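You operate a simulated robot arm through the tools that you are given. There is no shell and no other tool.

Carry out the task below with a simulated two-armed robot. There is one attempt and no reset: what you move stays moved.

Task
Switch the bench junction box on and clip its zone's label on the right of the clip rail.
Fine: button and zone word are under the lid; lid back on after.
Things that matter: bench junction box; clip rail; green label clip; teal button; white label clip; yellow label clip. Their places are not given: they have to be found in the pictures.

The check looks at the end state, three seconds after you hand in, the way a careful person would. Anything else that was tipped, shoved, dropped, spilled or broken makes it a failure. Lids that push on must go on centred and level and be pressed home; caps that screw on are set level and turned clockwise until they are tight.

Robot
Two 7-joint arms with two-finger grippers on one trunk that stands fixed in place. Base frame: the origin is at the foot of the trunk, x ahead of it, y to its left, z up; the work surface is at about z = 0.8. Units: m, degrees, N and s.
The left shoulder is at [0.06, 0.123, 0.995], the right one opposite. With the tool pointing down near the work surface each hand reaches from about 0.34 to 0.8 m from the base axis, measured 20 degrees to its own side. Payload 1.47 kg a hand.
The TCP of each hand is the grasp point between the finger pads, 0.016 m short of the fingertips. In the tool frame z runs along the fingers and y along their closing line. The gripper opens to 0.087 m. The gripper's body begins 0.055 m behind the TCP.
Orientation is that of the tool frame in the base frame, as a unit quaternion [w, x, y, z]. With the fingers straight down and closing along the base's y, the tool's x points along the base's -x, its y along +y and its z along -z.

Tools
- The arms move only by the tool apply_moves. It takes "left_deltas", "right_deltas" or both (then of equal length, played together; a hand with none holds still); each is a list of rows, each a list of 6 numbers: the shift along the base's x, y, z in m, then the turn, a rotation vector about the base's x, y, z in degrees. In form: [[x, y, z, ax, ay, az], ...]. A call has 1 to 20 rows; each row is the pose to reach, as a shift and turn from the pose commanded when the call began. "left_jaw" and "right_jaw" are, for a hand that has rows, the opening in per cent of the stroke, from 0 (shut) to 100 (fully open), set as the call begins (left out, the last holds). A row lasts 0.2 s, in which the tool goes at most 0.05 m and 8.6 degrees; a call with a longer step from one row to the next is refused whole, and so is a gripper value outside its range. A pose out of reach is approached as far as the arm can. The call stops where the force on the tool passes 40 N (or 10 N more than at its start, if that is more) or the arm is blocked; 0.2 s more then pass. The fingers move at their own pace (about 0.153 m/s each) and stop on an object; they squeeze with about 21 N. The grip force told is the motor's: it shows also when the fingers shut on nothing. Time passes only in rows, and 0.2 s behind the last, so rows that repeat a pose let the fingers close. The reply holds the time, the measured pose of the TCP, the force on the tool along the base axes, the opening and the grip force, in the units named above and with some noise, with the torque about the TCP (base axes, N m) and any sound that the robot's microphone picked up.
- Cameras (640 x 400 px; columns grow to the right, rows downward): "scene" is now at [0.0864, 0.0072, 1.5477]; the picture's right is [0.08, -1.00, 0.00], its down [-0.76, -0.06, -0.64] and it looks along [0.64, 0.05, -0.76] (base axes); focal length 315 px, centre (320, 200). "left" rides on the left gripper at [0.073, -0.012, -0.09] in its tool frame; the picture's right is [0.16, 0.99, 0.00], its down [-0.72, 0.12, -0.68] and it looks along [-0.67, 0.11, 0.73] (tool axes); focal length 247 px, centre (320, 200). "right" rides on the right gripper at [0.073, 0.012, -0.089] in its tool frame; the picture's right is [-0.16, 0.99, 0.00], its down [-0.72, -0.12, -0.68] and it looks along [-0.67, -0.11, 0.73] (tool axes); focal length 247 px, centre (320, 200).
- grab_frame(camera): a new picture of that camera. The clock stands still meanwhile.
- slide_trunk(by): slides the trunk up (or, below 0, down) by that many m; the arms and the scene camera ride with it, the base frame stays. It gives what a move gives, with no picture.
- pan_tilt(pan, tilt): turns the head with the scene camera to pan (to the left, within 120 degrees either way) and tilt (down, from -29 to 69), counted from straight ahead of the robot. It gives what a move gives.
- locate(camera, pixels): for up to 12 pixels [column, row] of the newest picture of that camera ("zoom" is the newest enlarged one), the place [x, y, z] in the base frame of the surface seen there, good to about 0.002 m. The clock stands still meanwhile.
- enlarge(camera, box): a new picture of the part [left, top, right, bottom] of that camera's present view, enlarged. The clock stands still meanwhile.
- finish_job(): hands the job in; it is judged then, once.

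Open the grippers and draw the arms clear of the work before you hand the job in, unless the task says otherwise.

The tools are called after ">>>" by a JSON object that holds its "api" and its "payload". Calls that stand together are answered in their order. apply_moves: Moves the arms, as the interface text tells. Its arguments: {"type":"object","properties":{"left_deltas":{"type":"array","items":{"type":"array","items":{"type":"number"}}},"left_jaw":{"type":"number"},"right_deltas":{"type":"array","items":{"type":"array","items":{"type":"number"}}},"right_jaw":{"type":"number"}},"required":[]} The other tools are called the same way: slide_trunk (by) slides the trunk up or down; pan_tilt (pan, tilt) turns the head that bears the scene camera; grab_frame (camera) takes a picture; locate (camera, pixels) gives the place of the surface under pixels of a picture; enlarge (camera, box) takes an enlarged picture of a part of a camera's view; finish_job () hands the job in.

At the start:

```text
time_s: 0.0
left_eef_pos: [0.4998, 0.4078, 1.1792]
left_tcp_rot: [-0.001, 0.0, 1.0, 0.0]
left_force: [0.3, 0.4, 0.0]
left_ft_torque: [-0.02, -0.01, 0.0]
left_grip_width: 0.0872
left_grip_force: 0.1
right_eef_pos: [0.5709, -0.1363, 1.1467]
right_tcp_rot: [0.001, 0.0, 1.0, -0.001]
right_force: [0.3, -0.4, 0.5]
right_ft_torque: [0.01, 0.0, 0.0]
right_grip_width: 0.0869
right_grip_force: 0.1
trunk travel left (down, up): [-0.15, 0.08]
head pan, tilt: [4.8, 49.9]
```

scene: 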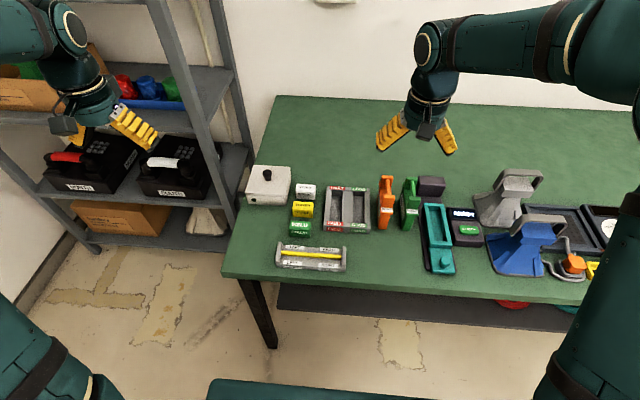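
right: 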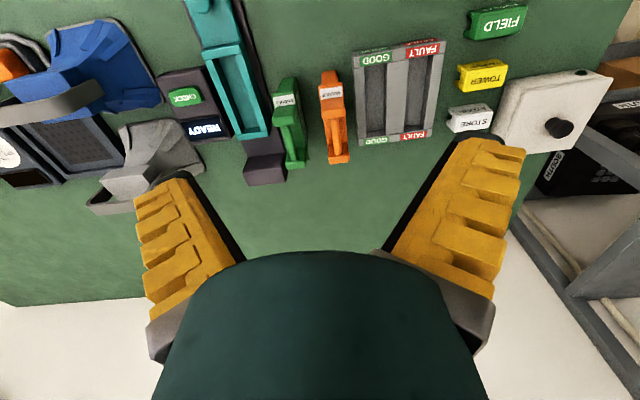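
left: 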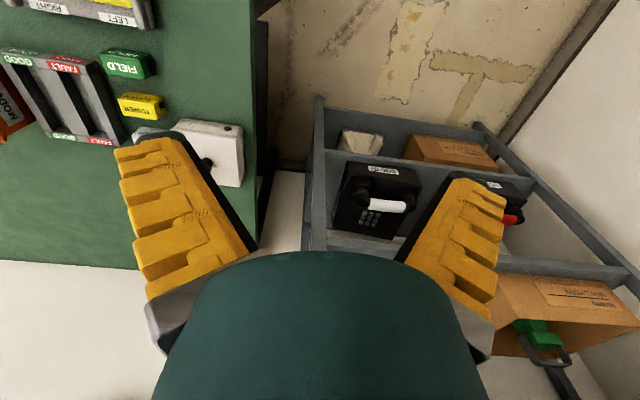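

The scene shows the white junction box with a black knob at about (268,183), three label clips at (303,190..228), and a clip rail at (311,257). I enlarge these parts for detail.

>>> {"api": "enlarge", "payload": {"camera": "scene", "box": [230, 150, 390, 280]}}

>>> {"api": "grab_frame", "payload": {"camera": "scene"}}

>>> {"api": "grab_frame", "payload": {"camera": "left"}}

```text
3.08 times, centred on (310, 215) of scene
```

zoom: 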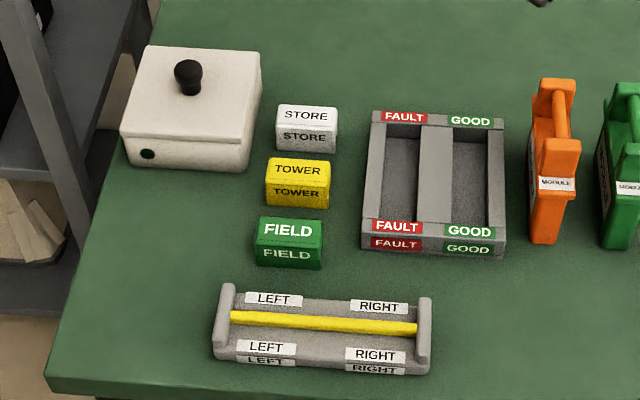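

```text
taken
```

scene: 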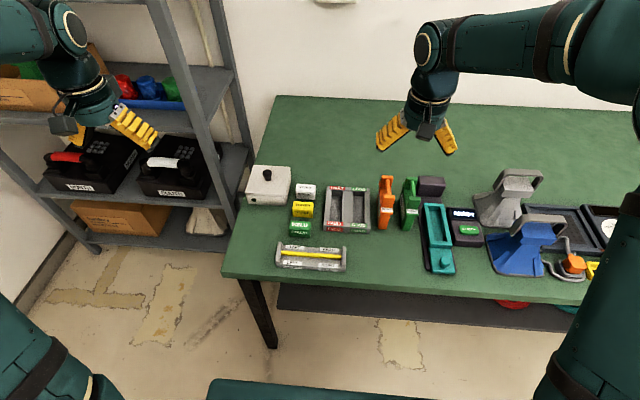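

```text
taken
```

left: 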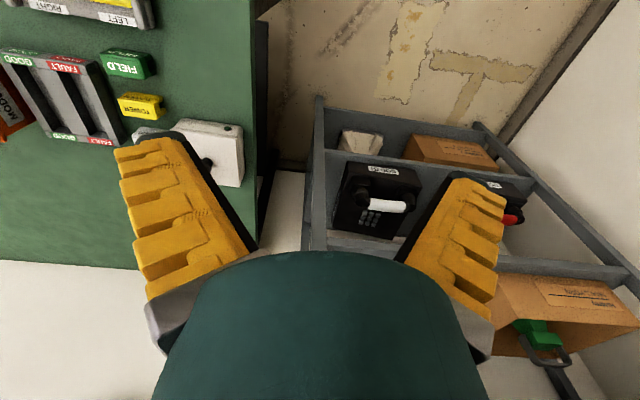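

The zoom shows box, lid knob at (188,72), clips and rail with LEFT/RIGHT halves. I locate key points in the zoom.

>>> {"api": "locate", "payload": {"camera": "zoom", "pixels": [[188, 65], [190, 92], [150, 48], [258, 53], [125, 134], [243, 141], [147, 154], [245, 168], [125, 155], [60, 370], [188, 110], [250, 100]]}}

>>> {"api": "locate", "payload": {"camera": "zoom", "pixels": [[307, 115], [298, 170], [290, 230], [304, 138], [262, 220], [320, 222], [228, 290], [424, 302], [236, 317], [412, 328], [378, 307], [375, 354]]}}

>>> {"api": "enlarge", "payload": {"camera": "scene", "box": [265, 230, 355, 286]}}

>>> {"api": "enlarge", "payload": {"camera": "scene", "box": [235, 155, 325, 211]}}

```text
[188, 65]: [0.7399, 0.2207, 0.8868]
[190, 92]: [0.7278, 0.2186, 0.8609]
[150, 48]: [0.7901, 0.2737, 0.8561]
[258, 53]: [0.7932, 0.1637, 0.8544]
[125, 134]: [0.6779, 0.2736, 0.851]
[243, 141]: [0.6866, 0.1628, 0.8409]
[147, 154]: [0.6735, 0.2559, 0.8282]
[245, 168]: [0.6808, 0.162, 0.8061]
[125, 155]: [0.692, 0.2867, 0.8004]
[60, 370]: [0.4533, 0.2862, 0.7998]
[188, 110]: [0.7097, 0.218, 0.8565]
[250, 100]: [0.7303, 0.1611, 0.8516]
```

```text
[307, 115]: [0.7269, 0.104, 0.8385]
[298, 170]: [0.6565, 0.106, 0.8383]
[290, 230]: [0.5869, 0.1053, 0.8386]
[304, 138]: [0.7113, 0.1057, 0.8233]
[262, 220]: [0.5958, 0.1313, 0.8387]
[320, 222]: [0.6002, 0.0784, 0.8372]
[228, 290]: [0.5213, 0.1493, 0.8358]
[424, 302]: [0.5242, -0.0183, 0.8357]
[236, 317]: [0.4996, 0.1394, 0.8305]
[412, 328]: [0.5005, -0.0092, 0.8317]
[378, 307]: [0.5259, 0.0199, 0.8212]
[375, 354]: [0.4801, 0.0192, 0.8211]
```

```text
7.11 times, centred on (310, 258) of scene
```

zoom: 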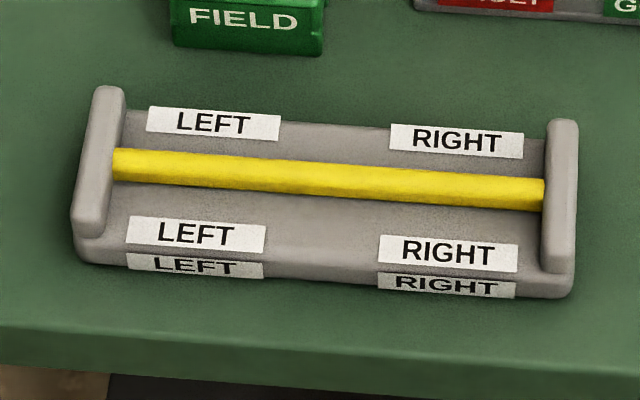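

```text
7.11 times, centred on (280, 183) of scene
```

zoom: 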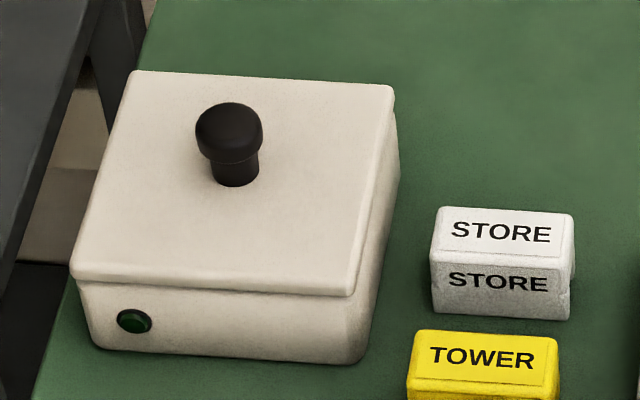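

The left hand is well placed to reach the box (knob at about x 0.739, y 0.220, top z 0.887). I move it in front of and above the box for a closer view.

>>> {"api": "apply_moves", "payload": {"left_deltas": [[0.015, -0.03, -0.025, 0, 0, 0], [0.03, -0.06, -0.05, 0, 0, 0], [0.045, -0.09, -0.075, 0, 0, 0], [0.06, -0.12, -0.1, 0, 0, 0], [0.075, -0.15, -0.12, 0, 0, 0], [0.085, -0.175, -0.14, 0, 0, 0], [0.09, -0.188, -0.15, 0, 0, 0]], "left_jaw": 100}}

>>> {"api": "grab_frame", "payload": {"camera": "left"}}

>>> {"api": "grab_frame", "payload": {"camera": "scene"}}

```text
time_s: 1.6
left_eef_pos: [0.5904, 0.2204, 1.0269]
left_tcp_rot: [0.001, 0.0, 1.0, 0.0]
left_force: [1.3, 0.4, 0.2]
left_ft_torque: [0.0, 0.0, -0.03]
left_grip_width: 0.0873
left_grip_force: 0.0
right_eef_pos: [0.5723, -0.1353, 1.1462]
right_tcp_rot: [0.0, 0.0, 1.0, 0.001]
right_force: [-0.2, -0.5, 0.5]
right_ft_torque: [-0.02, -0.02, 0.0]
right_grip_width: 0.0871
right_grip_force: 0.0
trunk travel left (down, up): [-0.15, 0.08]
head pan, tilt: [4.8, 49.9]
```

```text
taken
```

left: 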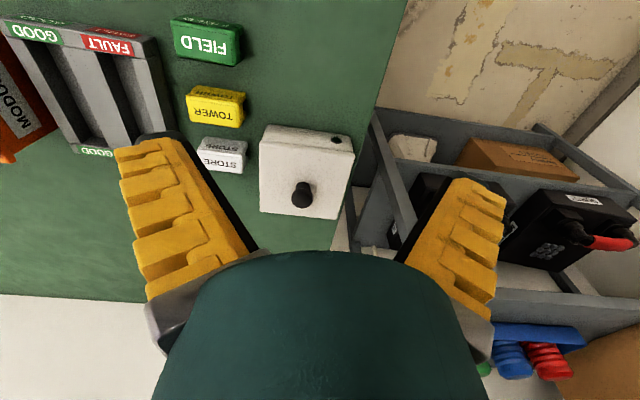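

```text
taken
```

scene: 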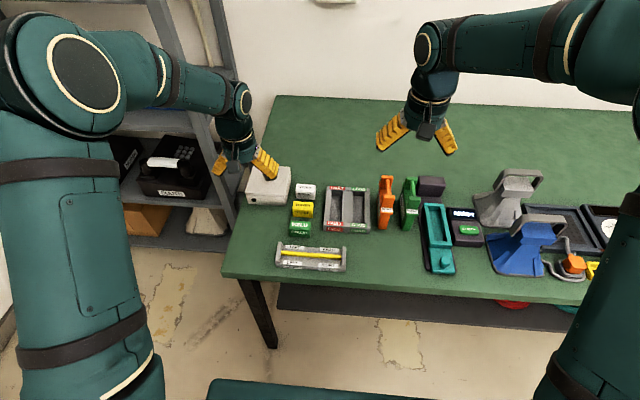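

The left picture shows the box at about (305,170) with knob at (302,195). I enlarge it and the clips to read the geometry.

>>> {"api": "enlarge", "payload": {"camera": "left", "box": [170, 110, 370, 235]}}

>>> {"api": "locate", "payload": {"camera": "zoom", "pixels": [[425, 275], [425, 240], [290, 90], [580, 120], [288, 322], [540, 345], [543, 97], [175, 110], [395, 250], [450, 250]]}}

>>> {"api": "enlarge", "payload": {"camera": "left", "box": [160, 0, 280, 180]}}

```text
3.20 times, centred on (270, 172) of left
```

zoom: 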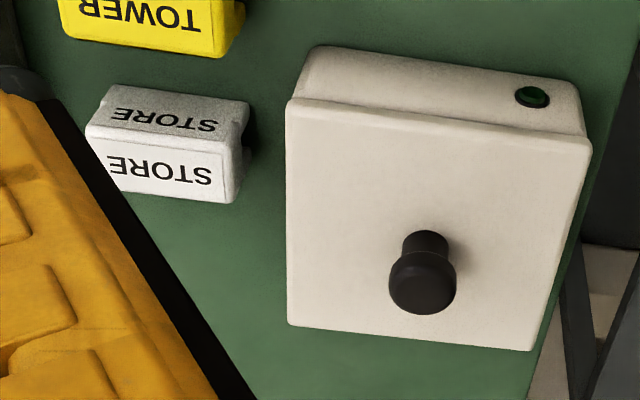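

```text
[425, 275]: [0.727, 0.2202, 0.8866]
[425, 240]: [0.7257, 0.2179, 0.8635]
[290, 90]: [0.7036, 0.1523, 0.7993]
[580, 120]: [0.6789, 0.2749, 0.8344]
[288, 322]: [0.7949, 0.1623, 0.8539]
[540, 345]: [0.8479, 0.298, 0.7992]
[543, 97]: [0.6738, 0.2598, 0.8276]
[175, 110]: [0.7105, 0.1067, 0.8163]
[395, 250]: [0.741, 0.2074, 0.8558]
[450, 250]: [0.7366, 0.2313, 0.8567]
```

```text
2.22 times, centred on (220, 90) of left
```

zoom: 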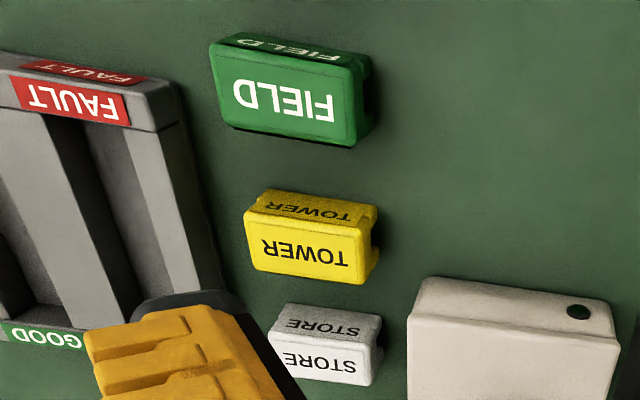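

The clips have a groove underneath, so they press on the yellow bar. I locate lid corners and the knob's top face again in a fresh zoom.

>>> {"api": "enlarge", "payload": {"camera": "left", "box": [250, 115, 370, 225]}}

>>> {"api": "enlarge", "payload": {"camera": "scene", "box": [235, 155, 325, 211]}}

```text
3.64 times, centred on (310, 170) of left
```

zoom: 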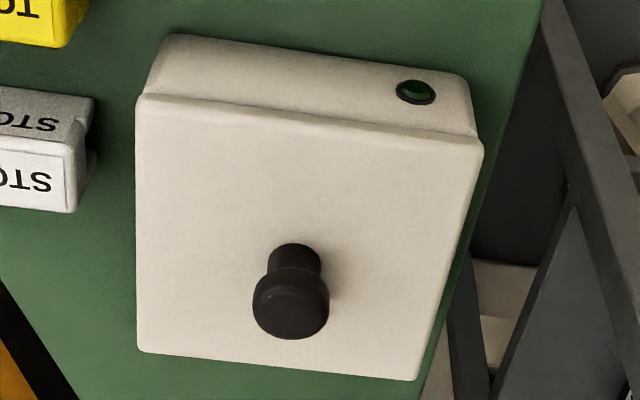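

```text
7.11 times, centred on (280, 183) of scene
```

zoom: 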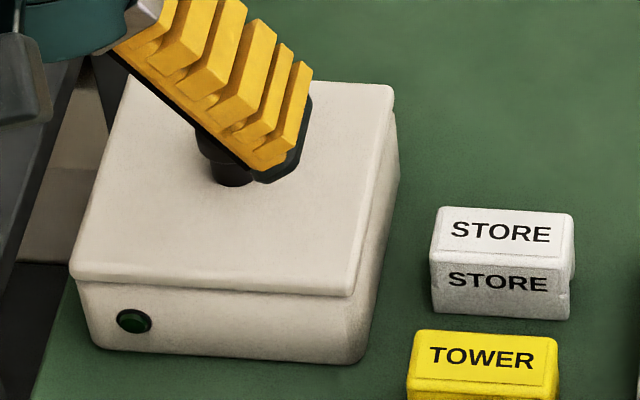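

I query the lid corners and knob face in the left picture directly.

>>> {"api": "locate", "payload": {"camera": "left", "pixels": [[262, 144], [351, 157], [262, 208], [334, 216], [302, 201], [294, 200], [310, 201], [302, 206], [302, 196]]}}

>>> {"api": "locate", "payload": {"camera": "zoom", "pixels": [[136, 84], [388, 92], [78, 268], [350, 290], [232, 175]]}}

```text
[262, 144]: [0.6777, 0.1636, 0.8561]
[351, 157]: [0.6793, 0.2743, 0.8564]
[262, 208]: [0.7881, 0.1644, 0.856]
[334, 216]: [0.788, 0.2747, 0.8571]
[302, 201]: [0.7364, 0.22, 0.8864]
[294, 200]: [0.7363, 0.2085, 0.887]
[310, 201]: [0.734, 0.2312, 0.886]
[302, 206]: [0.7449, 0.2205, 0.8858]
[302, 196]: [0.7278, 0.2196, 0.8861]
```

```text
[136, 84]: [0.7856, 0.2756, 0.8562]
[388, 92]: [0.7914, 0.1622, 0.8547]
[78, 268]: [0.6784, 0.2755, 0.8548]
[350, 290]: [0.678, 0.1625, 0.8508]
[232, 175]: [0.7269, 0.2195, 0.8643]
```

The lid is square to the base axes, centred at about (0.7345, 0.219), the knob at (0.735, 0.2195), head at z 0.886. I bring the left hand over it, well above.

>>> {"api": "apply_moves", "payload": {"left_deltas": [[0.04, 0, -0.01, 0, 0, 0], [0.08, 0, -0.03, 0, 0, 0], [0.12, 0, -0.05, 0, 0, 0], [0.145, -0.0005, -0.08, 0, 0, 0], [0.145, -0.0005, -0.1, 0, 0, 0], [0.145, -0.0005, -0.1, 0, 0, 0]]}}

>>> {"api": "grab_frame", "payload": {"camera": "left"}}

>>> {"api": "enlarge", "payload": {"camera": "scene", "box": [215, 125, 325, 211]}}

```text
time_s: 3.0
left_eef_pos: [0.7362, 0.2202, 0.9276]
left_tcp_rot: [0.0, 0.0, 1.0, 0.0]
left_force: [0.5, 0.0, 0.2]
left_ft_torque: [-0.02, -0.02, -0.01]
left_grip_width: 0.0868
left_grip_force: 0.1
right_eef_pos: [0.5724, -0.1348, 1.146]
right_tcp_rot: [0.0, 0.0, 1.0, 0.0]
right_force: [-0.4, 0.6, 0.1]
right_ft_torque: [-0.01, 0.0, 0.01]
right_grip_width: 0.0871
right_grip_force: 0.0
trunk travel left (down, up): [-0.15, 0.08]
head pan, tilt: [4.8, 49.9]
```

```text
taken
```

left: 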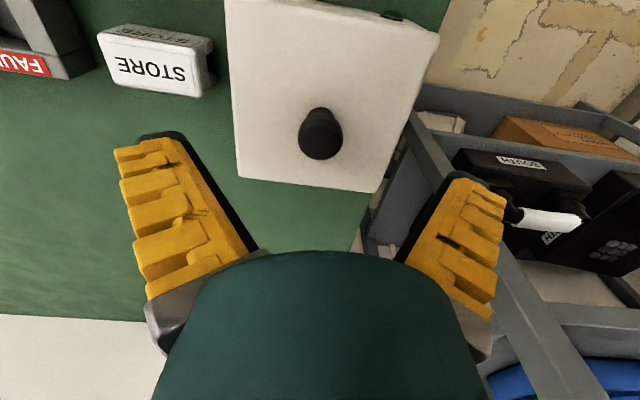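

```text
4.65 times, centred on (270, 168) of scene
```

zoom: 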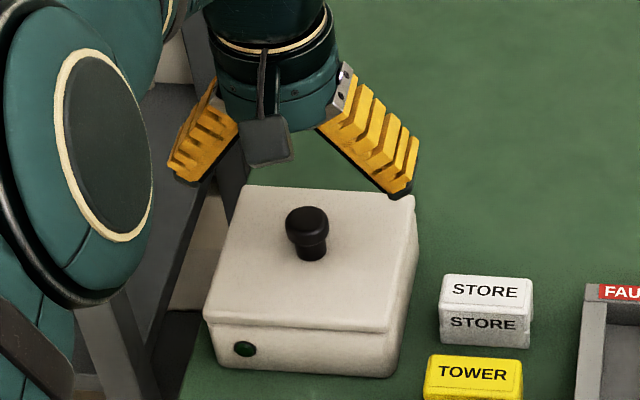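

The knob is aligned with the grasp axis (column 320). I go straight down so the fingers straddle the knob, with tips above the lid.

>>> {"api": "apply_moves", "payload": {"left_deltas": [[-0.0005, -0.0005, -0.02, 0, 0, 0], [-0.0005, -0.0005, -0.04, 0, 0, 0], [-0.0005, -0.0005, -0.051, 0, 0, 0], [-0.0005, -0.0005, -0.051, 0, 0, 0]]}}

>>> {"api": "enlarge", "payload": {"camera": "scene", "box": [215, 125, 325, 211]}}

```text
time_s: 4.0
left_eef_pos: [0.7351, 0.2195, 0.8774]
left_tcp_rot: [0.0, 0.0, 1.0, 0.001]
left_force: [0.2, -0.7, 0.6]
left_ft_torque: [0.0, 0.02, 0.01]
left_grip_width: 0.0869
left_grip_force: 0.0
right_eef_pos: [0.5721, -0.1343, 1.1479]
right_tcp_rot: [0.0, 0.0, 1.0, 0.001]
right_force: [-0.3, -1.0, 0.5]
right_ft_torque: [0.03, 0.04, 0.03]
right_grip_width: 0.087
right_grip_force: 0.0
trunk travel left (down, up): [-0.15, 0.08]
head pan, tilt: [4.8, 49.9]
```

```text
4.65 times, centred on (270, 168) of scene
```

zoom: 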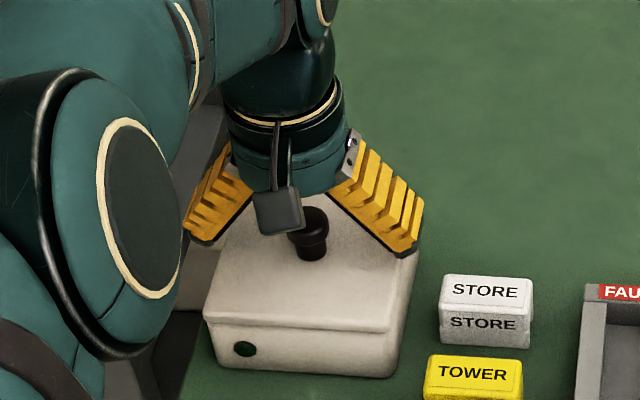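

The fingers straddle the knob at z 0.877. I close the jaw on it.

>>> {"api": "apply_moves", "payload": {"left_deltas": [[0, 0, 0, 0, 0, 0], [0, 0, 0, 0, 0, 0], [0, 0, 0, 0, 0, 0]], "left_jaw": 0}}

```text
time_s: 4.8
left_eef_pos: [0.7346, 0.2218, 0.8778]
left_tcp_rot: [0.0, -0.001, 1.0, 0.0]
left_force: [-0.5, 1.9, 0.0]
left_ft_torque: [0.02, -0.11, 0.01]
left_grip_width: 0.0218
left_grip_force: 20.5
right_eef_pos: [0.5706, -0.1347, 1.1471]
right_tcp_rot: [0.0, -0.001, 1.0, 0.0]
right_force: [-1.1, 0.0, 0.4]
right_ft_torque: [0.0, -0.03, -0.04]
right_grip_width: 0.0871
right_grip_force: 0.1
trunk travel left (down, up): [-0.15, 0.08]
head pan, tilt: [4.8, 49.9]
```

The knob is held (width 0.022, 20 N). I lift slowly straight up.

>>> {"api": "apply_moves", "payload": {"left_deltas": [[0, 0, 0.008, 0, 0, 0], [0, 0, 0.016, 0, 0, 0], [0, 0, 0.03, 0, 0, 0], [0, 0, 0.05, 0, 0, 0], [0, 0, 0.08, 0, 0, 0], [0, 0, 0.11, 0, 0, 0]]}}

>>> {"api": "grab_frame", "payload": {"camera": "scene"}}

>>> {"api": "grab_frame", "payload": {"camera": "left"}}

```text
time_s: 6.2
left_eef_pos: [0.7347, 0.2186, 0.9882]
left_tcp_rot: [0.0, 0.0, 1.0, -0.001]
left_force: [-0.9, -0.1, -1.0]
left_ft_torque: [0.0, 0.01, 0.02]
left_grip_width: 0.0199
left_grip_force: 20.8
right_eef_pos: [0.5714, -0.1361, 1.1471]
right_tcp_rot: [0.0, 0.0, 1.0, -0.001]
right_force: [0.7, 0.6, 0.4]
right_ft_torque: [0.02, -0.04, -0.01]
right_grip_width: 0.0872
right_grip_force: 0.0
trunk travel left (down, up): [-0.15, 0.08]
head pan, tilt: [4.8, 49.9]
heard: snap
```

```text
taken
```

scene: 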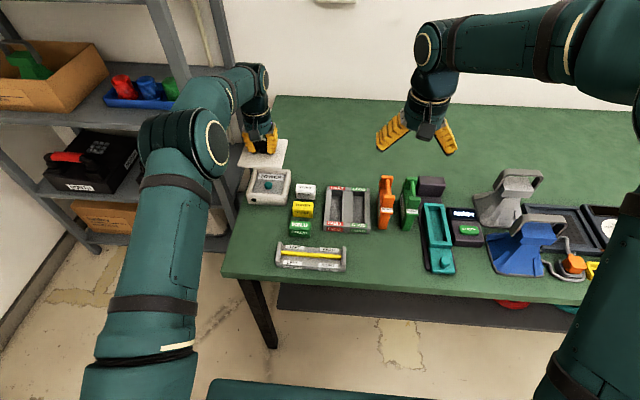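

```text
taken
```

left: 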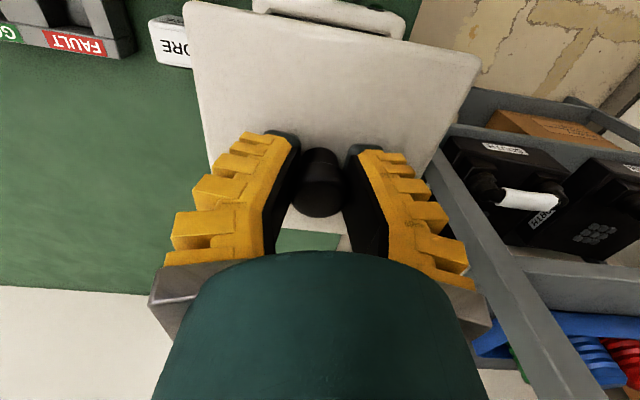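

The lid came off with a snap and the open box is visible at (268,187). I enlarge it to read the zone word.

>>> {"api": "enlarge", "payload": {"camera": "scene", "box": [235, 155, 325, 211]}}

>>> {"api": "enlarge", "payload": {"camera": "scene", "box": [225, 110, 305, 175]}}

```text
7.11 times, centred on (280, 183) of scene
```

zoom: 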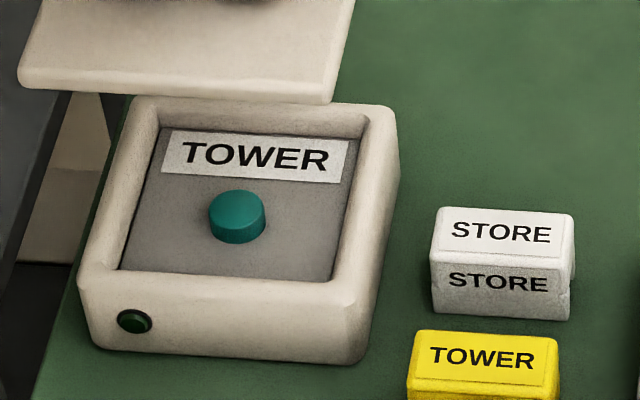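

```text
6.15 times, centred on (265, 142) of scene
```

zoom: 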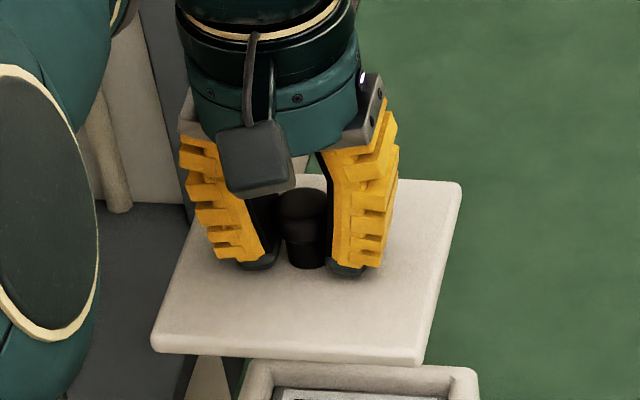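

The zone word is TOWER, so the yellow clip is wanted. I locate the button, box rim and the table space where the lid can rest.

>>> {"api": "enlarge", "payload": {"camera": "scene", "box": [225, 140, 325, 240]}}

>>> {"api": "locate", "payload": {"camera": "scene", "pixels": [[268, 184], [265, 188], [272, 188], [256, 196], [285, 198], [253, 175], [268, 199], [240, 230], [247, 208], [260, 215], [285, 215], [270, 203]]}}

```text
4.00 times, centred on (275, 190) of scene
```

zoom: 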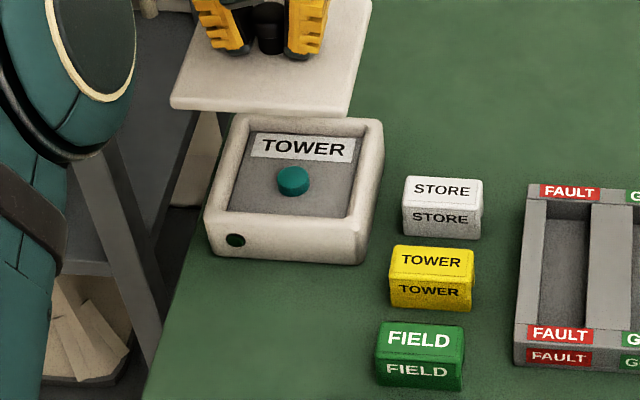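

```text
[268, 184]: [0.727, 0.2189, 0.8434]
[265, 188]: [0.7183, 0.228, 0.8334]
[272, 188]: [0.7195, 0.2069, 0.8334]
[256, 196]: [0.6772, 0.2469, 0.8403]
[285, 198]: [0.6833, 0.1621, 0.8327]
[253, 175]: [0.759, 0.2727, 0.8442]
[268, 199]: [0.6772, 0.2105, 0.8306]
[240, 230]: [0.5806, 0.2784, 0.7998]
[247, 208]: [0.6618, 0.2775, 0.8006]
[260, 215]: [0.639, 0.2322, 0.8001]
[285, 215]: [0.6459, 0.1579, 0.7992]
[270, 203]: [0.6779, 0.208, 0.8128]
```

The button top is at (0.727, 0.219, 0.843). The free area in front of the box, about x 0.535–0.65, y 0.16–0.275, suits the lid; I carry it there at height.

>>> {"api": "apply_moves", "payload": {"left_deltas": [[-0.03, 0, 0, 0, 0, 0], [-0.07, -0.001, 0, 0, 0, 0], [-0.11, -0.002, 0, 0, 0, 0], [-0.142, -0.003, -0.015, 0, 0, 0], [-0.142, -0.003, -0.05, 0, 0, 0], [-0.142, -0.003, -0.09, 0, 0, 0], [-0.142, -0.003, -0.12, 0, 0, 0], [-0.142, -0.003, -0.12, 0, 0, 0]]}}

>>> {"api": "grab_frame", "payload": {"camera": "scene"}}

>>> {"api": "enlarge", "payload": {"camera": "scene", "box": [205, 160, 335, 280]}}

```text
time_s: 8.0
left_eef_pos: [0.5921, 0.2171, 0.869]
left_tcp_rot: [-0.001, 0.0, 1.0, 0.0]
left_force: [-0.8, 0.6, -0.5]
left_ft_torque: [-0.02, 0.0, 0.01]
left_grip_width: 0.0198
left_grip_force: 20.6
right_eef_pos: [0.5713, -0.1354, 1.1482]
right_tcp_rot: [0.0, -0.001, 1.0, 0.0]
right_force: [0.6, 0.5, -0.4]
right_ft_torque: [-0.01, 0.04, -0.02]
right_grip_width: 0.0869
right_grip_force: 0.0
trunk travel left (down, up): [-0.15, 0.08]
head pan, tilt: [4.8, 49.9]
```

```text
taken
```

scene: 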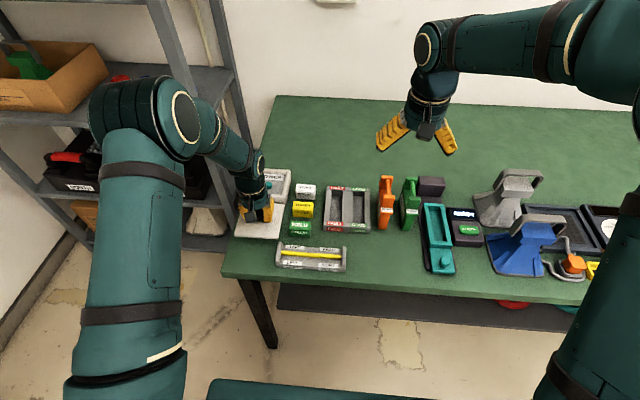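

```text
3.33 times, centred on (270, 220) of scene
```

zoom: 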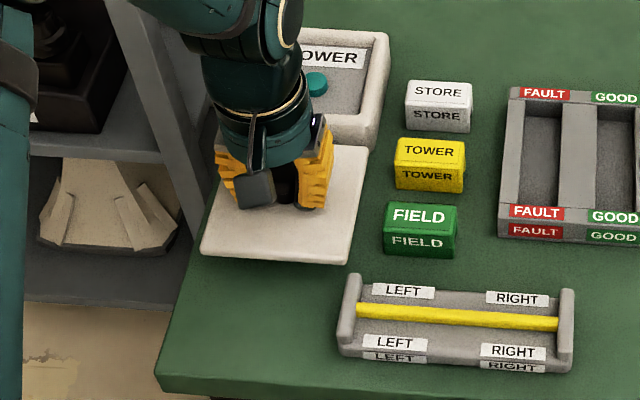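

The lid hovers over free table, clear of clips and rail. I lower it gently in small steps, watching the force.

>>> {"api": "apply_moves", "payload": {"left_deltas": [[0, 0, -0.008, 0, 0, 0], [0, 0, -0.014, 0, 0, 0], [0, 0, -0.019, 0, 0, 0], [0, 0, -0.022, 0, 0, 0], [0, 0, -0.024, 0, 0, 0]]}}

>>> {"api": "enlarge", "payload": {"camera": "scene", "box": [225, 190, 305, 250]}}

```text
time_s: 9.2
left_eef_pos: [0.5924, 0.2171, 0.8433]
left_tcp_rot: [0.0, 0.0, 1.0, 0.0]
left_force: [0.1, 0.5, -0.8]
left_ft_torque: [0.0, 0.0, 0.0]
left_grip_width: 0.02
left_grip_force: 20.7
right_eef_pos: [0.5717, -0.1343, 1.1476]
right_tcp_rot: [0.0, 0.0, 1.0, 0.0]
right_force: [0.4, -0.1, 0.0]
right_ft_torque: [0.0, 0.01, 0.0]
right_grip_width: 0.0872
right_grip_force: 0.0
trunk travel left (down, up): [-0.15, 0.08]
head pan, tilt: [4.8, 49.9]
```

```text
6.67 times, centred on (265, 220) of scene
```

zoom: 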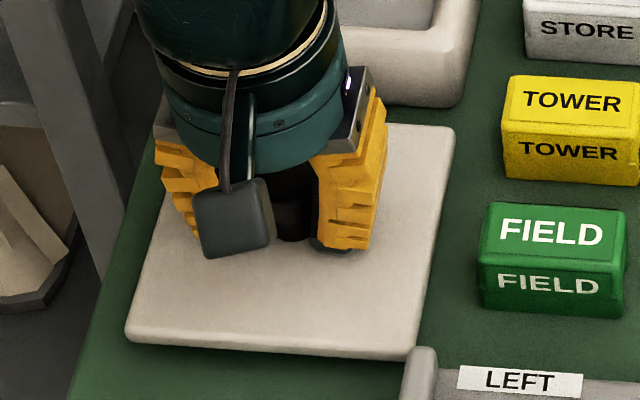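

No contact yet; the lid's front right corner appears near the rail, so I check both positions.

>>> {"api": "locate", "payload": {"camera": "zoom", "pixels": [[405, 345], [135, 330], [440, 135], [422, 353], [445, 375], [470, 362], [500, 300], [410, 375], [90, 370]]}}

```text
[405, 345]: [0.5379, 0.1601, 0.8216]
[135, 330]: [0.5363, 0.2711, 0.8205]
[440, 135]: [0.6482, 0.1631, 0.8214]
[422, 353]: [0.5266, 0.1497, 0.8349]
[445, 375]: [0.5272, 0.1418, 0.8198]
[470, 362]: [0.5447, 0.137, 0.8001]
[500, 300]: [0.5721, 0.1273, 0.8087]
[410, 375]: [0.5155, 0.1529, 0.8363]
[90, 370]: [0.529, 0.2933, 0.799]
```

The lid clears the rail but by little, so I shift it 0.01 m forward and continue lowering.

>>> {"api": "apply_moves", "payload": {"left_deltas": [[0.01, 0, 0, 0, 0, 0], [0.01, 0, -0.002, 0, 0, 0], [0.01, 0, -0.004, 0, 0, 0], [0.01, 0, -0.006, 0, 0, 0]]}}

```text
time_s: 10.2
left_eef_pos: [0.6021, 0.2168, 0.8388]
left_tcp_rot: [0.0, -0.001, 1.0, -0.001]
left_force: [-0.2, 1.2, 0.1]
left_ft_torque: [0.02, -0.02, 0.02]
left_grip_width: 0.0201
left_grip_force: 20.6
right_eef_pos: [0.5716, -0.1355, 1.1469]
right_tcp_rot: [0.001, 0.0, 1.0, 0.001]
right_force: [0.1, -1.1, 0.3]
right_ft_torque: [-0.01, -0.03, 0.01]
right_grip_width: 0.0871
right_grip_force: 0.1
trunk travel left (down, up): [-0.15, 0.08]
head pan, tilt: [4.8, 49.9]
```

Still no contact force; I keep lowering in 1 mm steps.

>>> {"api": "apply_moves", "payload": {"left_deltas": [[0, 0, -0.001, 0, 0, 0], [0, 0, -0.002, 0, 0, 0], [0, 0, -0.003, 0, 0, 0]]}}

>>> {"api": "enlarge", "payload": {"camera": "scene", "box": [225, 190, 305, 250]}}

```text
time_s: 11.0
left_eef_pos: [0.6028, 0.2168, 0.8349]
left_tcp_rot: [0.0, -0.001, 1.0, 0.0]
left_force: [-0.1, 0.1, -1.5]
left_ft_torque: [0.01, 0.0, 0.02]
left_grip_width: 0.0198
left_grip_force: 21.1
right_eef_pos: [0.5728, -0.1345, 1.1467]
right_tcp_rot: [0.0, -0.001, 1.0, 0.0]
right_force: [-0.6, 0.6, -0.4]
right_ft_torque: [0.0, 0.02, -0.01]
right_grip_width: 0.0871
right_grip_force: 0.0
trunk travel left (down, up): [-0.15, 0.08]
head pan, tilt: [4.8, 49.9]
```

```text
6.67 times, centred on (265, 220) of scene
```

zoom: 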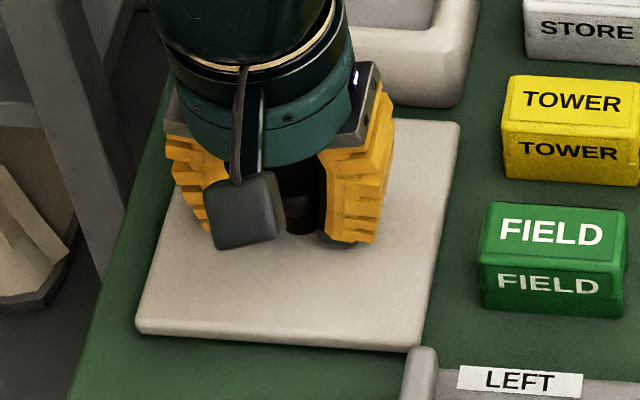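

The lid is very near the table. I lower further by 1 mm steps.

>>> {"api": "apply_moves", "payload": {"left_deltas": [[0, 0, -0.001, 0, 0, 0], [0, 0, -0.002, 0, 0, 0]]}}

>>> {"api": "locate", "payload": {"camera": "zoom", "pixels": [[410, 340], [145, 320], [450, 130], [250, 300], [140, 333]]}}

```text
time_s: 11.6
left_eef_pos: [0.6015, 0.2175, 0.8328]
left_tcp_rot: [0.001, -0.001, 1.0, 0.0]
left_force: [-0.8, -0.2, -0.6]
left_ft_torque: [-0.03, -0.05, 0.0]
left_grip_width: 0.0202
left_grip_force: 20.8
right_eef_pos: [0.5714, -0.1356, 1.1473]
right_tcp_rot: [0.0, 0.001, 1.0, 0.0]
right_force: [1.1, 0.9, -0.4]
right_ft_torque: [-0.01, 0.01, 0.02]
right_grip_width: 0.0871
right_grip_force: 0.0
trunk travel left (down, up): [-0.15, 0.08]
head pan, tilt: [4.8, 49.9]
```

```text
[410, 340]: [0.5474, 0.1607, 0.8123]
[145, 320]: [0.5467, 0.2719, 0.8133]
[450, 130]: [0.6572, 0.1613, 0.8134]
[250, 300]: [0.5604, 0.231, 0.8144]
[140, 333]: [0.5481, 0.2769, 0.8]
```

Still no contact (lid top about 0.811). I go down another 1–2 mm.

>>> {"api": "apply_moves", "payload": {"left_deltas": [[0, 0, -0.001, 0, 0, 0], [0, 0, -0.002, 0, 0, 0]]}}

```text
time_s: 12.2
left_eef_pos: [0.6033, 0.2166, 0.8324]
left_tcp_rot: [0.001, 0.0, 1.0, -0.001]
left_force: [-0.2, -1.5, 8.1]
left_ft_torque: [-0.03, 0.2, 0.0]
left_grip_width: 0.0215
left_grip_force: 20.8
right_eef_pos: [0.5714, -0.1336, 1.1464]
right_tcp_rot: [0.0, 0.0, 1.0, 0.0]
right_force: [0.2, 0.4, -0.2]
right_ft_torque: [-0.01, -0.01, 0.0]
right_grip_width: 0.0872
right_grip_force: 0.1
trunk travel left (down, up): [-0.15, 0.08]
head pan, tilt: [4.8, 49.9]
```

Contact at 8 N: the lid is resting on the table. I open the jaw and rise.

>>> {"api": "apply_moves", "payload": {"left_deltas": [[0, 0, 0.001, 0, 0, 0], [0, 0, 0.001, 0, 0, 0], [0, 0, 0.001, 0, 0, 0], [0, 0, 0.001, 0, 0, 0]], "left_jaw": 100}}

>>> {"api": "apply_moves", "payload": {"left_deltas": [[0, 0, 0.03, 0, 0, 0], [0, 0, 0.06, 0, 0, 0], [0, 0, 0.1, 0, 0, 0], [0, 0, 0.14, 0, 0, 0]]}}

>>> {"api": "grab_frame", "payload": {"camera": "scene"}}

>>> {"api": "grab_frame", "payload": {"camera": "left"}}

>>> {"api": "enlarge", "payload": {"camera": "scene", "box": [225, 165, 325, 245]}}

```text
time_s: 13.2
left_eef_pos: [0.6022, 0.2159, 0.8309]
left_tcp_rot: [0.001, 0.0, 1.0, -0.001]
left_force: [-0.3, 0.2, 0.3]
left_ft_torque: [-0.04, 0.03, -0.04]
left_grip_width: 0.087
left_grip_force: 0.1
right_eef_pos: [0.5718, -0.1354, 1.1467]
right_tcp_rot: [0.0, 0.0, 1.0, 0.0]
right_force: [0.8, -0.3, 1.1]
right_ft_torque: [0.01, 0.0, -0.02]
right_grip_width: 0.0873
right_grip_force: 0.1
trunk travel left (down, up): [-0.15, 0.08]
head pan, tilt: [4.8, 49.9]
```

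```text
time_s: 14.2
left_eef_pos: [0.6021, 0.2163, 0.9713]
left_tcp_rot: [-0.001, 0.0, 1.0, 0.0]
left_force: [-0.2, 0.2, -0.5]
left_ft_torque: [0.0, -0.02, -0.01]
left_grip_width: 0.087
left_grip_force: 0.1
right_eef_pos: [0.5716, -0.1353, 1.1461]
right_tcp_rot: [0.0, 0.0, 1.0, 0.0]
right_force: [0.1, -1.0, 0.8]
right_ft_torque: [0.0, -0.03, 0.0]
right_grip_width: 0.0872
right_grip_force: 0.2
trunk travel left (down, up): [-0.15, 0.08]
head pan, tilt: [4.8, 49.9]
```

```text
taken
```

scene: 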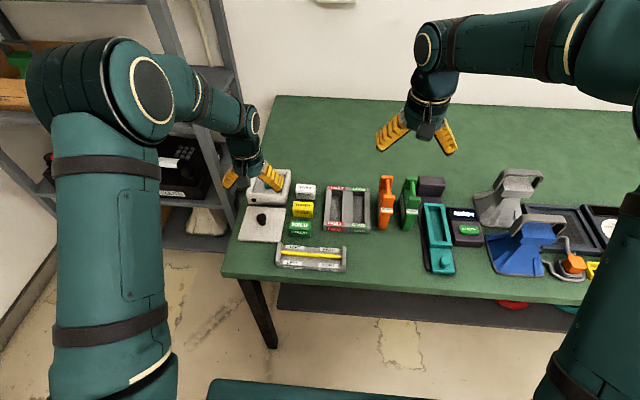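

```text
taken
```

left: 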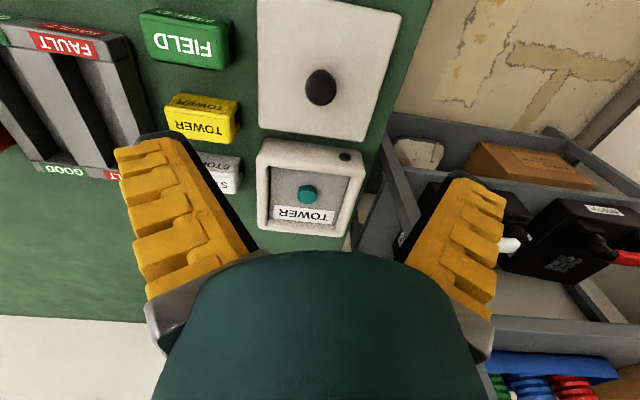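

```text
5.00 times, centred on (275, 205) of scene
```

zoom: 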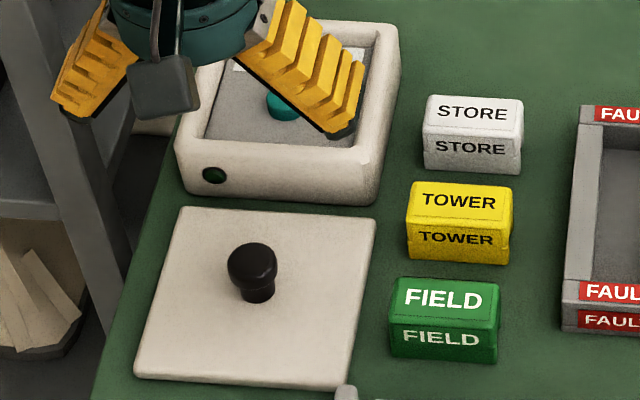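

The lid lies flat on the table. I locate the button and lid corners precisely in the left picture (button at (308,193)).

>>> {"api": "enlarge", "payload": {"camera": "left", "box": [250, 130, 370, 240]}}

>>> {"api": "locate", "payload": {"camera": "left", "pixels": [[308, 194], [303, 194], [313, 195], [308, 199], [262, 158], [358, 170], [263, 222], [339, 230], [400, 15], [261, 118], [360, 136], [321, 90]]}}

```text
3.64 times, centred on (310, 185) of left
```

zoom: 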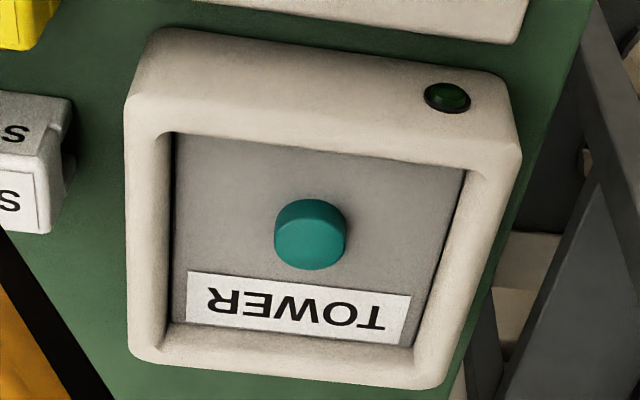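

```text
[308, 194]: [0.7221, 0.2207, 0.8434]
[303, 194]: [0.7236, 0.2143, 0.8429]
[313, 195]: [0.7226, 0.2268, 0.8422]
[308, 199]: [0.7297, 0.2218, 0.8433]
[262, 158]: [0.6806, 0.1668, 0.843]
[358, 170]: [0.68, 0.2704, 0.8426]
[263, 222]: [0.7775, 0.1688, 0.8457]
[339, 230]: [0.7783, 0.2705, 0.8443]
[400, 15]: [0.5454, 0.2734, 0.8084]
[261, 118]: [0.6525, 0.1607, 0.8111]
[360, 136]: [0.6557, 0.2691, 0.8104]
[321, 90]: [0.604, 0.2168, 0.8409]
```

The button is centred at about (0.725, 0.2195), top z 0.843. I close the left fingers and go above it.

>>> {"api": "apply_moves", "payload": {"left_deltas": [[0.04, 0.001, 0, 0, 0, 0], [0.08, 0.002, -0.01, 0, 0, 0], [0.123, 0.0035, -0.03, 0, 0, 0], [0.123, 0.0035, -0.07, 0, 0, 0], [0.123, 0.0035, -0.095, 0, 0, 0], [0.123, 0.0035, -0.095, 0, 0, 0]], "left_jaw": 0}}

>>> {"api": "enlarge", "payload": {"camera": "scene", "box": [225, 145, 325, 225]}}

>>> {"api": "grab_frame", "payload": {"camera": "left"}}

```text
time_s: 15.6
left_eef_pos: [0.7258, 0.2193, 0.8765]
left_tcp_rot: [0.0, 0.001, 1.0, 0.0]
left_force: [-0.2, 0.0, 1.6]
left_ft_torque: [0.02, 0.0, -0.01]
left_grip_width: 0.0
left_grip_force: 21.4
right_eef_pos: [0.571, -0.1351, 1.1478]
right_tcp_rot: [0.0, 0.0, 1.0, 0.0]
right_force: [-0.3, 0.8, -0.8]
right_ft_torque: [0.02, -0.06, 0.02]
right_grip_width: 0.0872
right_grip_force: 0.1
trunk travel left (down, up): [-0.15, 0.08]
head pan, tilt: [4.8, 49.9]
```

```text
5.00 times, centred on (275, 185) of scene
```

zoom: 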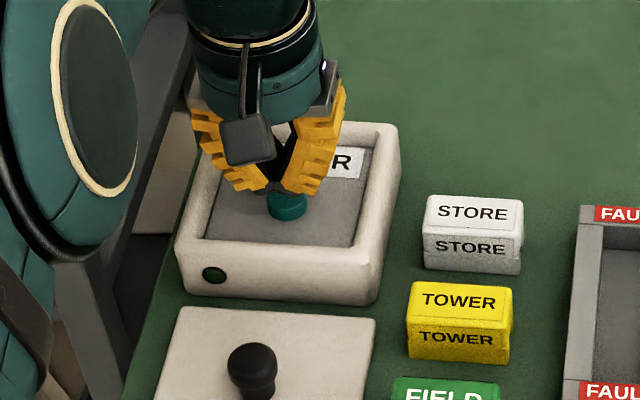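

```text
taken
```

left: 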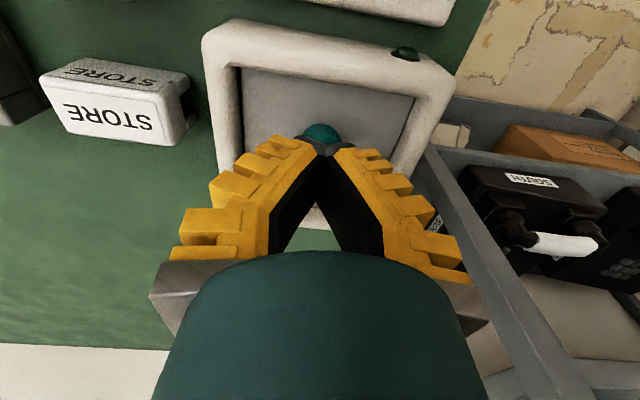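

The closed fingertips are right above the button and inside the recess walls. I press down in small steps until contact/click.

>>> {"api": "apply_moves", "payload": {"left_deltas": [[0, 0, -0.01, 0, 0, 0], [0, 0, -0.015, 0, 0, 0], [0, 0, -0.0175, 0, 0, 0], [0, 0, -0.0195, 0, 0, 0]]}}

>>> {"api": "enlarge", "payload": {"camera": "scene", "box": [225, 145, 325, 225]}}

```text
time_s: 16.6
left_eef_pos: [0.7266, 0.2197, 0.8564]
left_tcp_rot: [0.0, 0.0, 1.0, 0.0]
left_force: [-0.5, 0.0, 0.7]
left_ft_torque: [0.02, 0.03, 0.01]
left_grip_width: 0.006
left_grip_force: 28.2
right_eef_pos: [0.5726, -0.1352, 1.146]
right_tcp_rot: [0.0, 0.0, 1.0, -0.001]
right_force: [0.3, -0.1, 0.0]
right_ft_torque: [0.03, -0.02, 0.04]
right_grip_width: 0.087
right_grip_force: 0.0
trunk travel left (down, up): [-0.15, 0.08]
head pan, tilt: [4.8, 49.9]
```

```text
5.00 times, centred on (275, 185) of scene
```

zoom: 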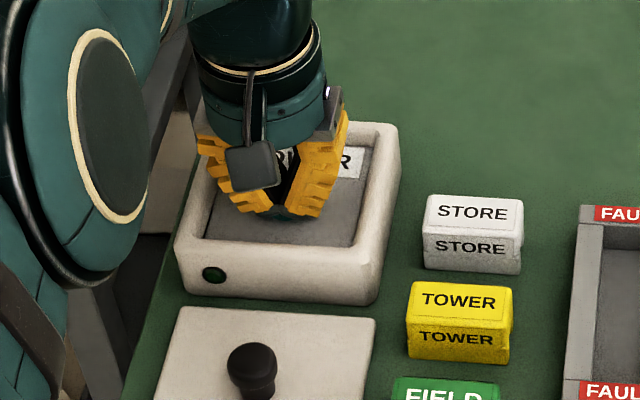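

Fingers touch the button (jaw pushed open to 6 mm) but there is no click yet. I press a bit further.

>>> {"api": "apply_moves", "payload": {"left_deltas": [[0, 0, -0.002, 0, 0, 0], [0, 0, -0.004, 0, 0, 0]]}}

>>> {"api": "enlarge", "payload": {"camera": "scene", "box": [225, 145, 325, 225]}}

>>> {"api": "enlarge", "payload": {"camera": "left", "box": [200, 20, 460, 220]}}

```text
time_s: 17.2
left_eef_pos: [0.7256, 0.2201, 0.8525]
left_tcp_rot: [0.001, -0.001, 1.0, 0.0]
left_force: [1.0, -0.2, 2.4]
left_ft_torque: [0.02, -0.05, 0.05]
left_grip_width: 0.0063
left_grip_force: 28.2
right_eef_pos: [0.5716, -0.1355, 1.1473]
right_tcp_rot: [-0.001, 0.001, 1.0, 0.0]
right_force: [-0.5, -0.1, -0.7]
right_ft_torque: [-0.03, 0.01, 0.03]
right_grip_width: 0.0868
right_grip_force: 0.0
trunk travel left (down, up): [-0.15, 0.08]
head pan, tilt: [4.8, 49.9]
heard: click
```

```text
5.00 times, centred on (275, 185) of scene
```

zoom: 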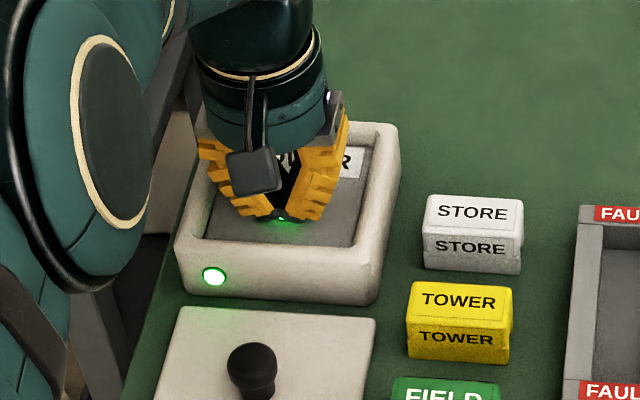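

```text
2.00 times, centred on (330, 120) of left
```

zoom: 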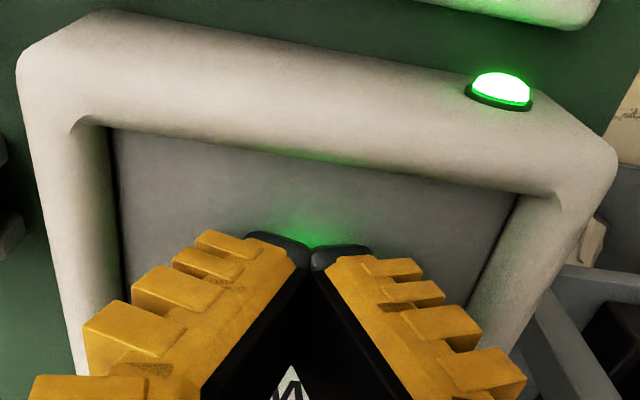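

A click was heard and the lamp is lit green. I withdraw straight up and verify the lamp stays on.

>>> {"api": "apply_moves", "payload": {"left_deltas": [[0, 0, 0.015, 0, 0, 0], [0, 0, 0.05, 0, 0, 0], [0, 0, 0.09, 0, 0, 0], [-0.03, -0.02, 0.12, 0, 0, 0], [-0.06, -0.05, 0.13, 0, 0, 0], [-0.1, -0.08, 0.14, 0, 0, 0], [-0.14, -0.11, 0.15, 0, 0, 0]]}}

>>> {"api": "grab_frame", "payload": {"camera": "left"}}

>>> {"api": "grab_frame", "payload": {"camera": "scene"}}

>>> {"api": "enlarge", "payload": {"camera": "scene", "box": [225, 145, 325, 225]}}

```text
refused: row 6 steps farther than a row can; nothing moved
```

```text
taken
```

left: 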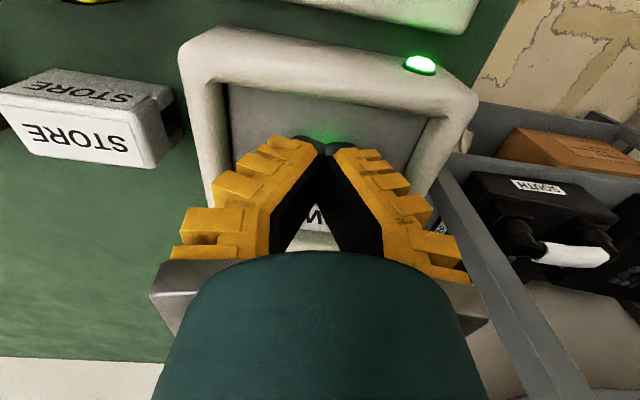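

```text
taken
```

scene: 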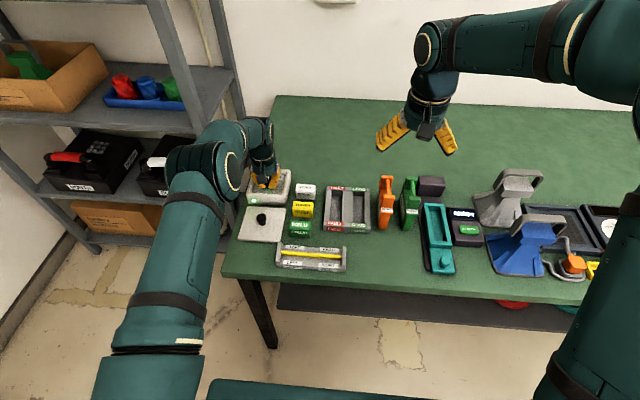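

```text
5.00 times, centred on (275, 185) of scene
```

zoom: 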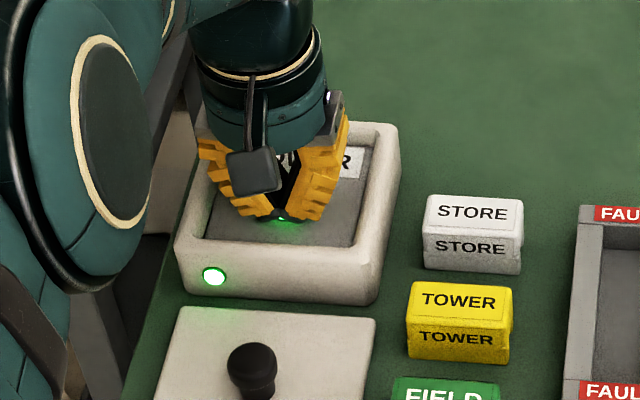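

The move was refused for a step that was too long. I repeat it with shorter steps: straight up, then back toward above the lid.

>>> {"api": "apply_moves", "payload": {"left_deltas": [[0, 0, 0.015, 0, 0, 0], [0, 0, 0.05, 0, 0, 0], [0, 0, 0.09, 0, 0, 0], [-0.03, 0, 0.12, 0, 0, 0], [-0.07, 0, 0.13, 0, 0, 0], [-0.11, 0, 0.14, 0, 0, 0], [-0.14, 0, 0.145, 0, 0, 0], [-0.14, 0, 0.145, 0, 0, 0]]}}

>>> {"api": "grab_frame", "payload": {"camera": "left"}}

>>> {"api": "enlarge", "payload": {"camera": "left", "box": [220, 80, 400, 220]}}

>>> {"api": "enlarge", "payload": {"camera": "scene", "box": [225, 155, 325, 235]}}

```text
time_s: 19.0
left_eef_pos: [0.5861, 0.2197, 0.9982]
left_tcp_rot: [0.0, 0.0, 1.0, 0.0]
left_force: [0.9, -0.1, 0.8]
left_ft_torque: [0.01, -0.02, 0.0]
left_grip_width: 0.0
left_grip_force: 28.5
right_eef_pos: [0.5711, -0.1345, 1.1463]
right_tcp_rot: [0.0, 0.001, 1.0, 0.0]
right_force: [0.5, 0.5, 0.0]
right_ft_torque: [0.0, 0.0, 0.01]
right_grip_width: 0.0872
right_grip_force: 0.1
trunk travel left (down, up): [-0.15, 0.08]
head pan, tilt: [4.8, 49.9]
```

```text
taken
```

left: 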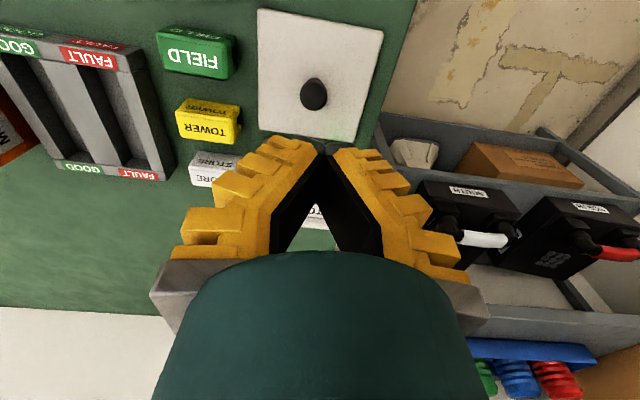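

```text
2.86 times, centred on (310, 150) of left
```

zoom: 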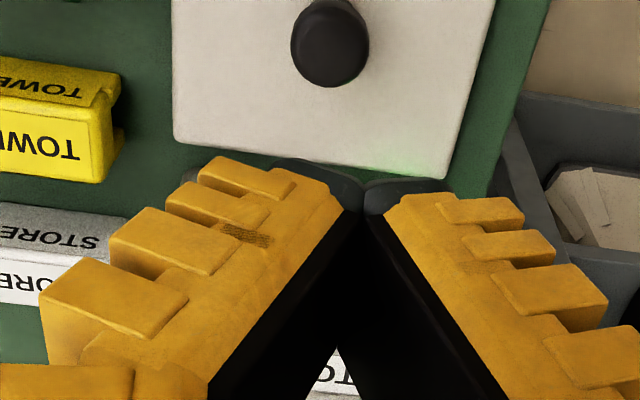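

```text
5.00 times, centred on (275, 195) of scene
```

zoom: 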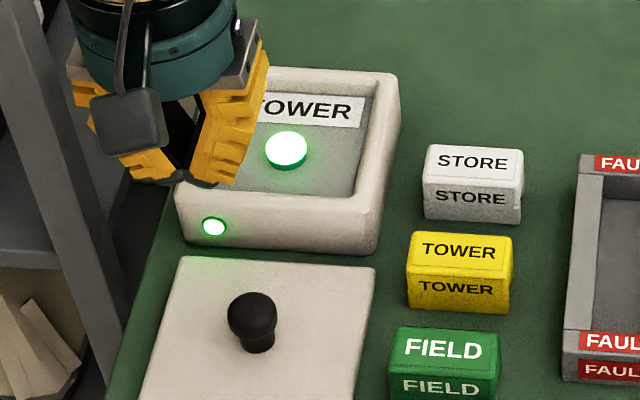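

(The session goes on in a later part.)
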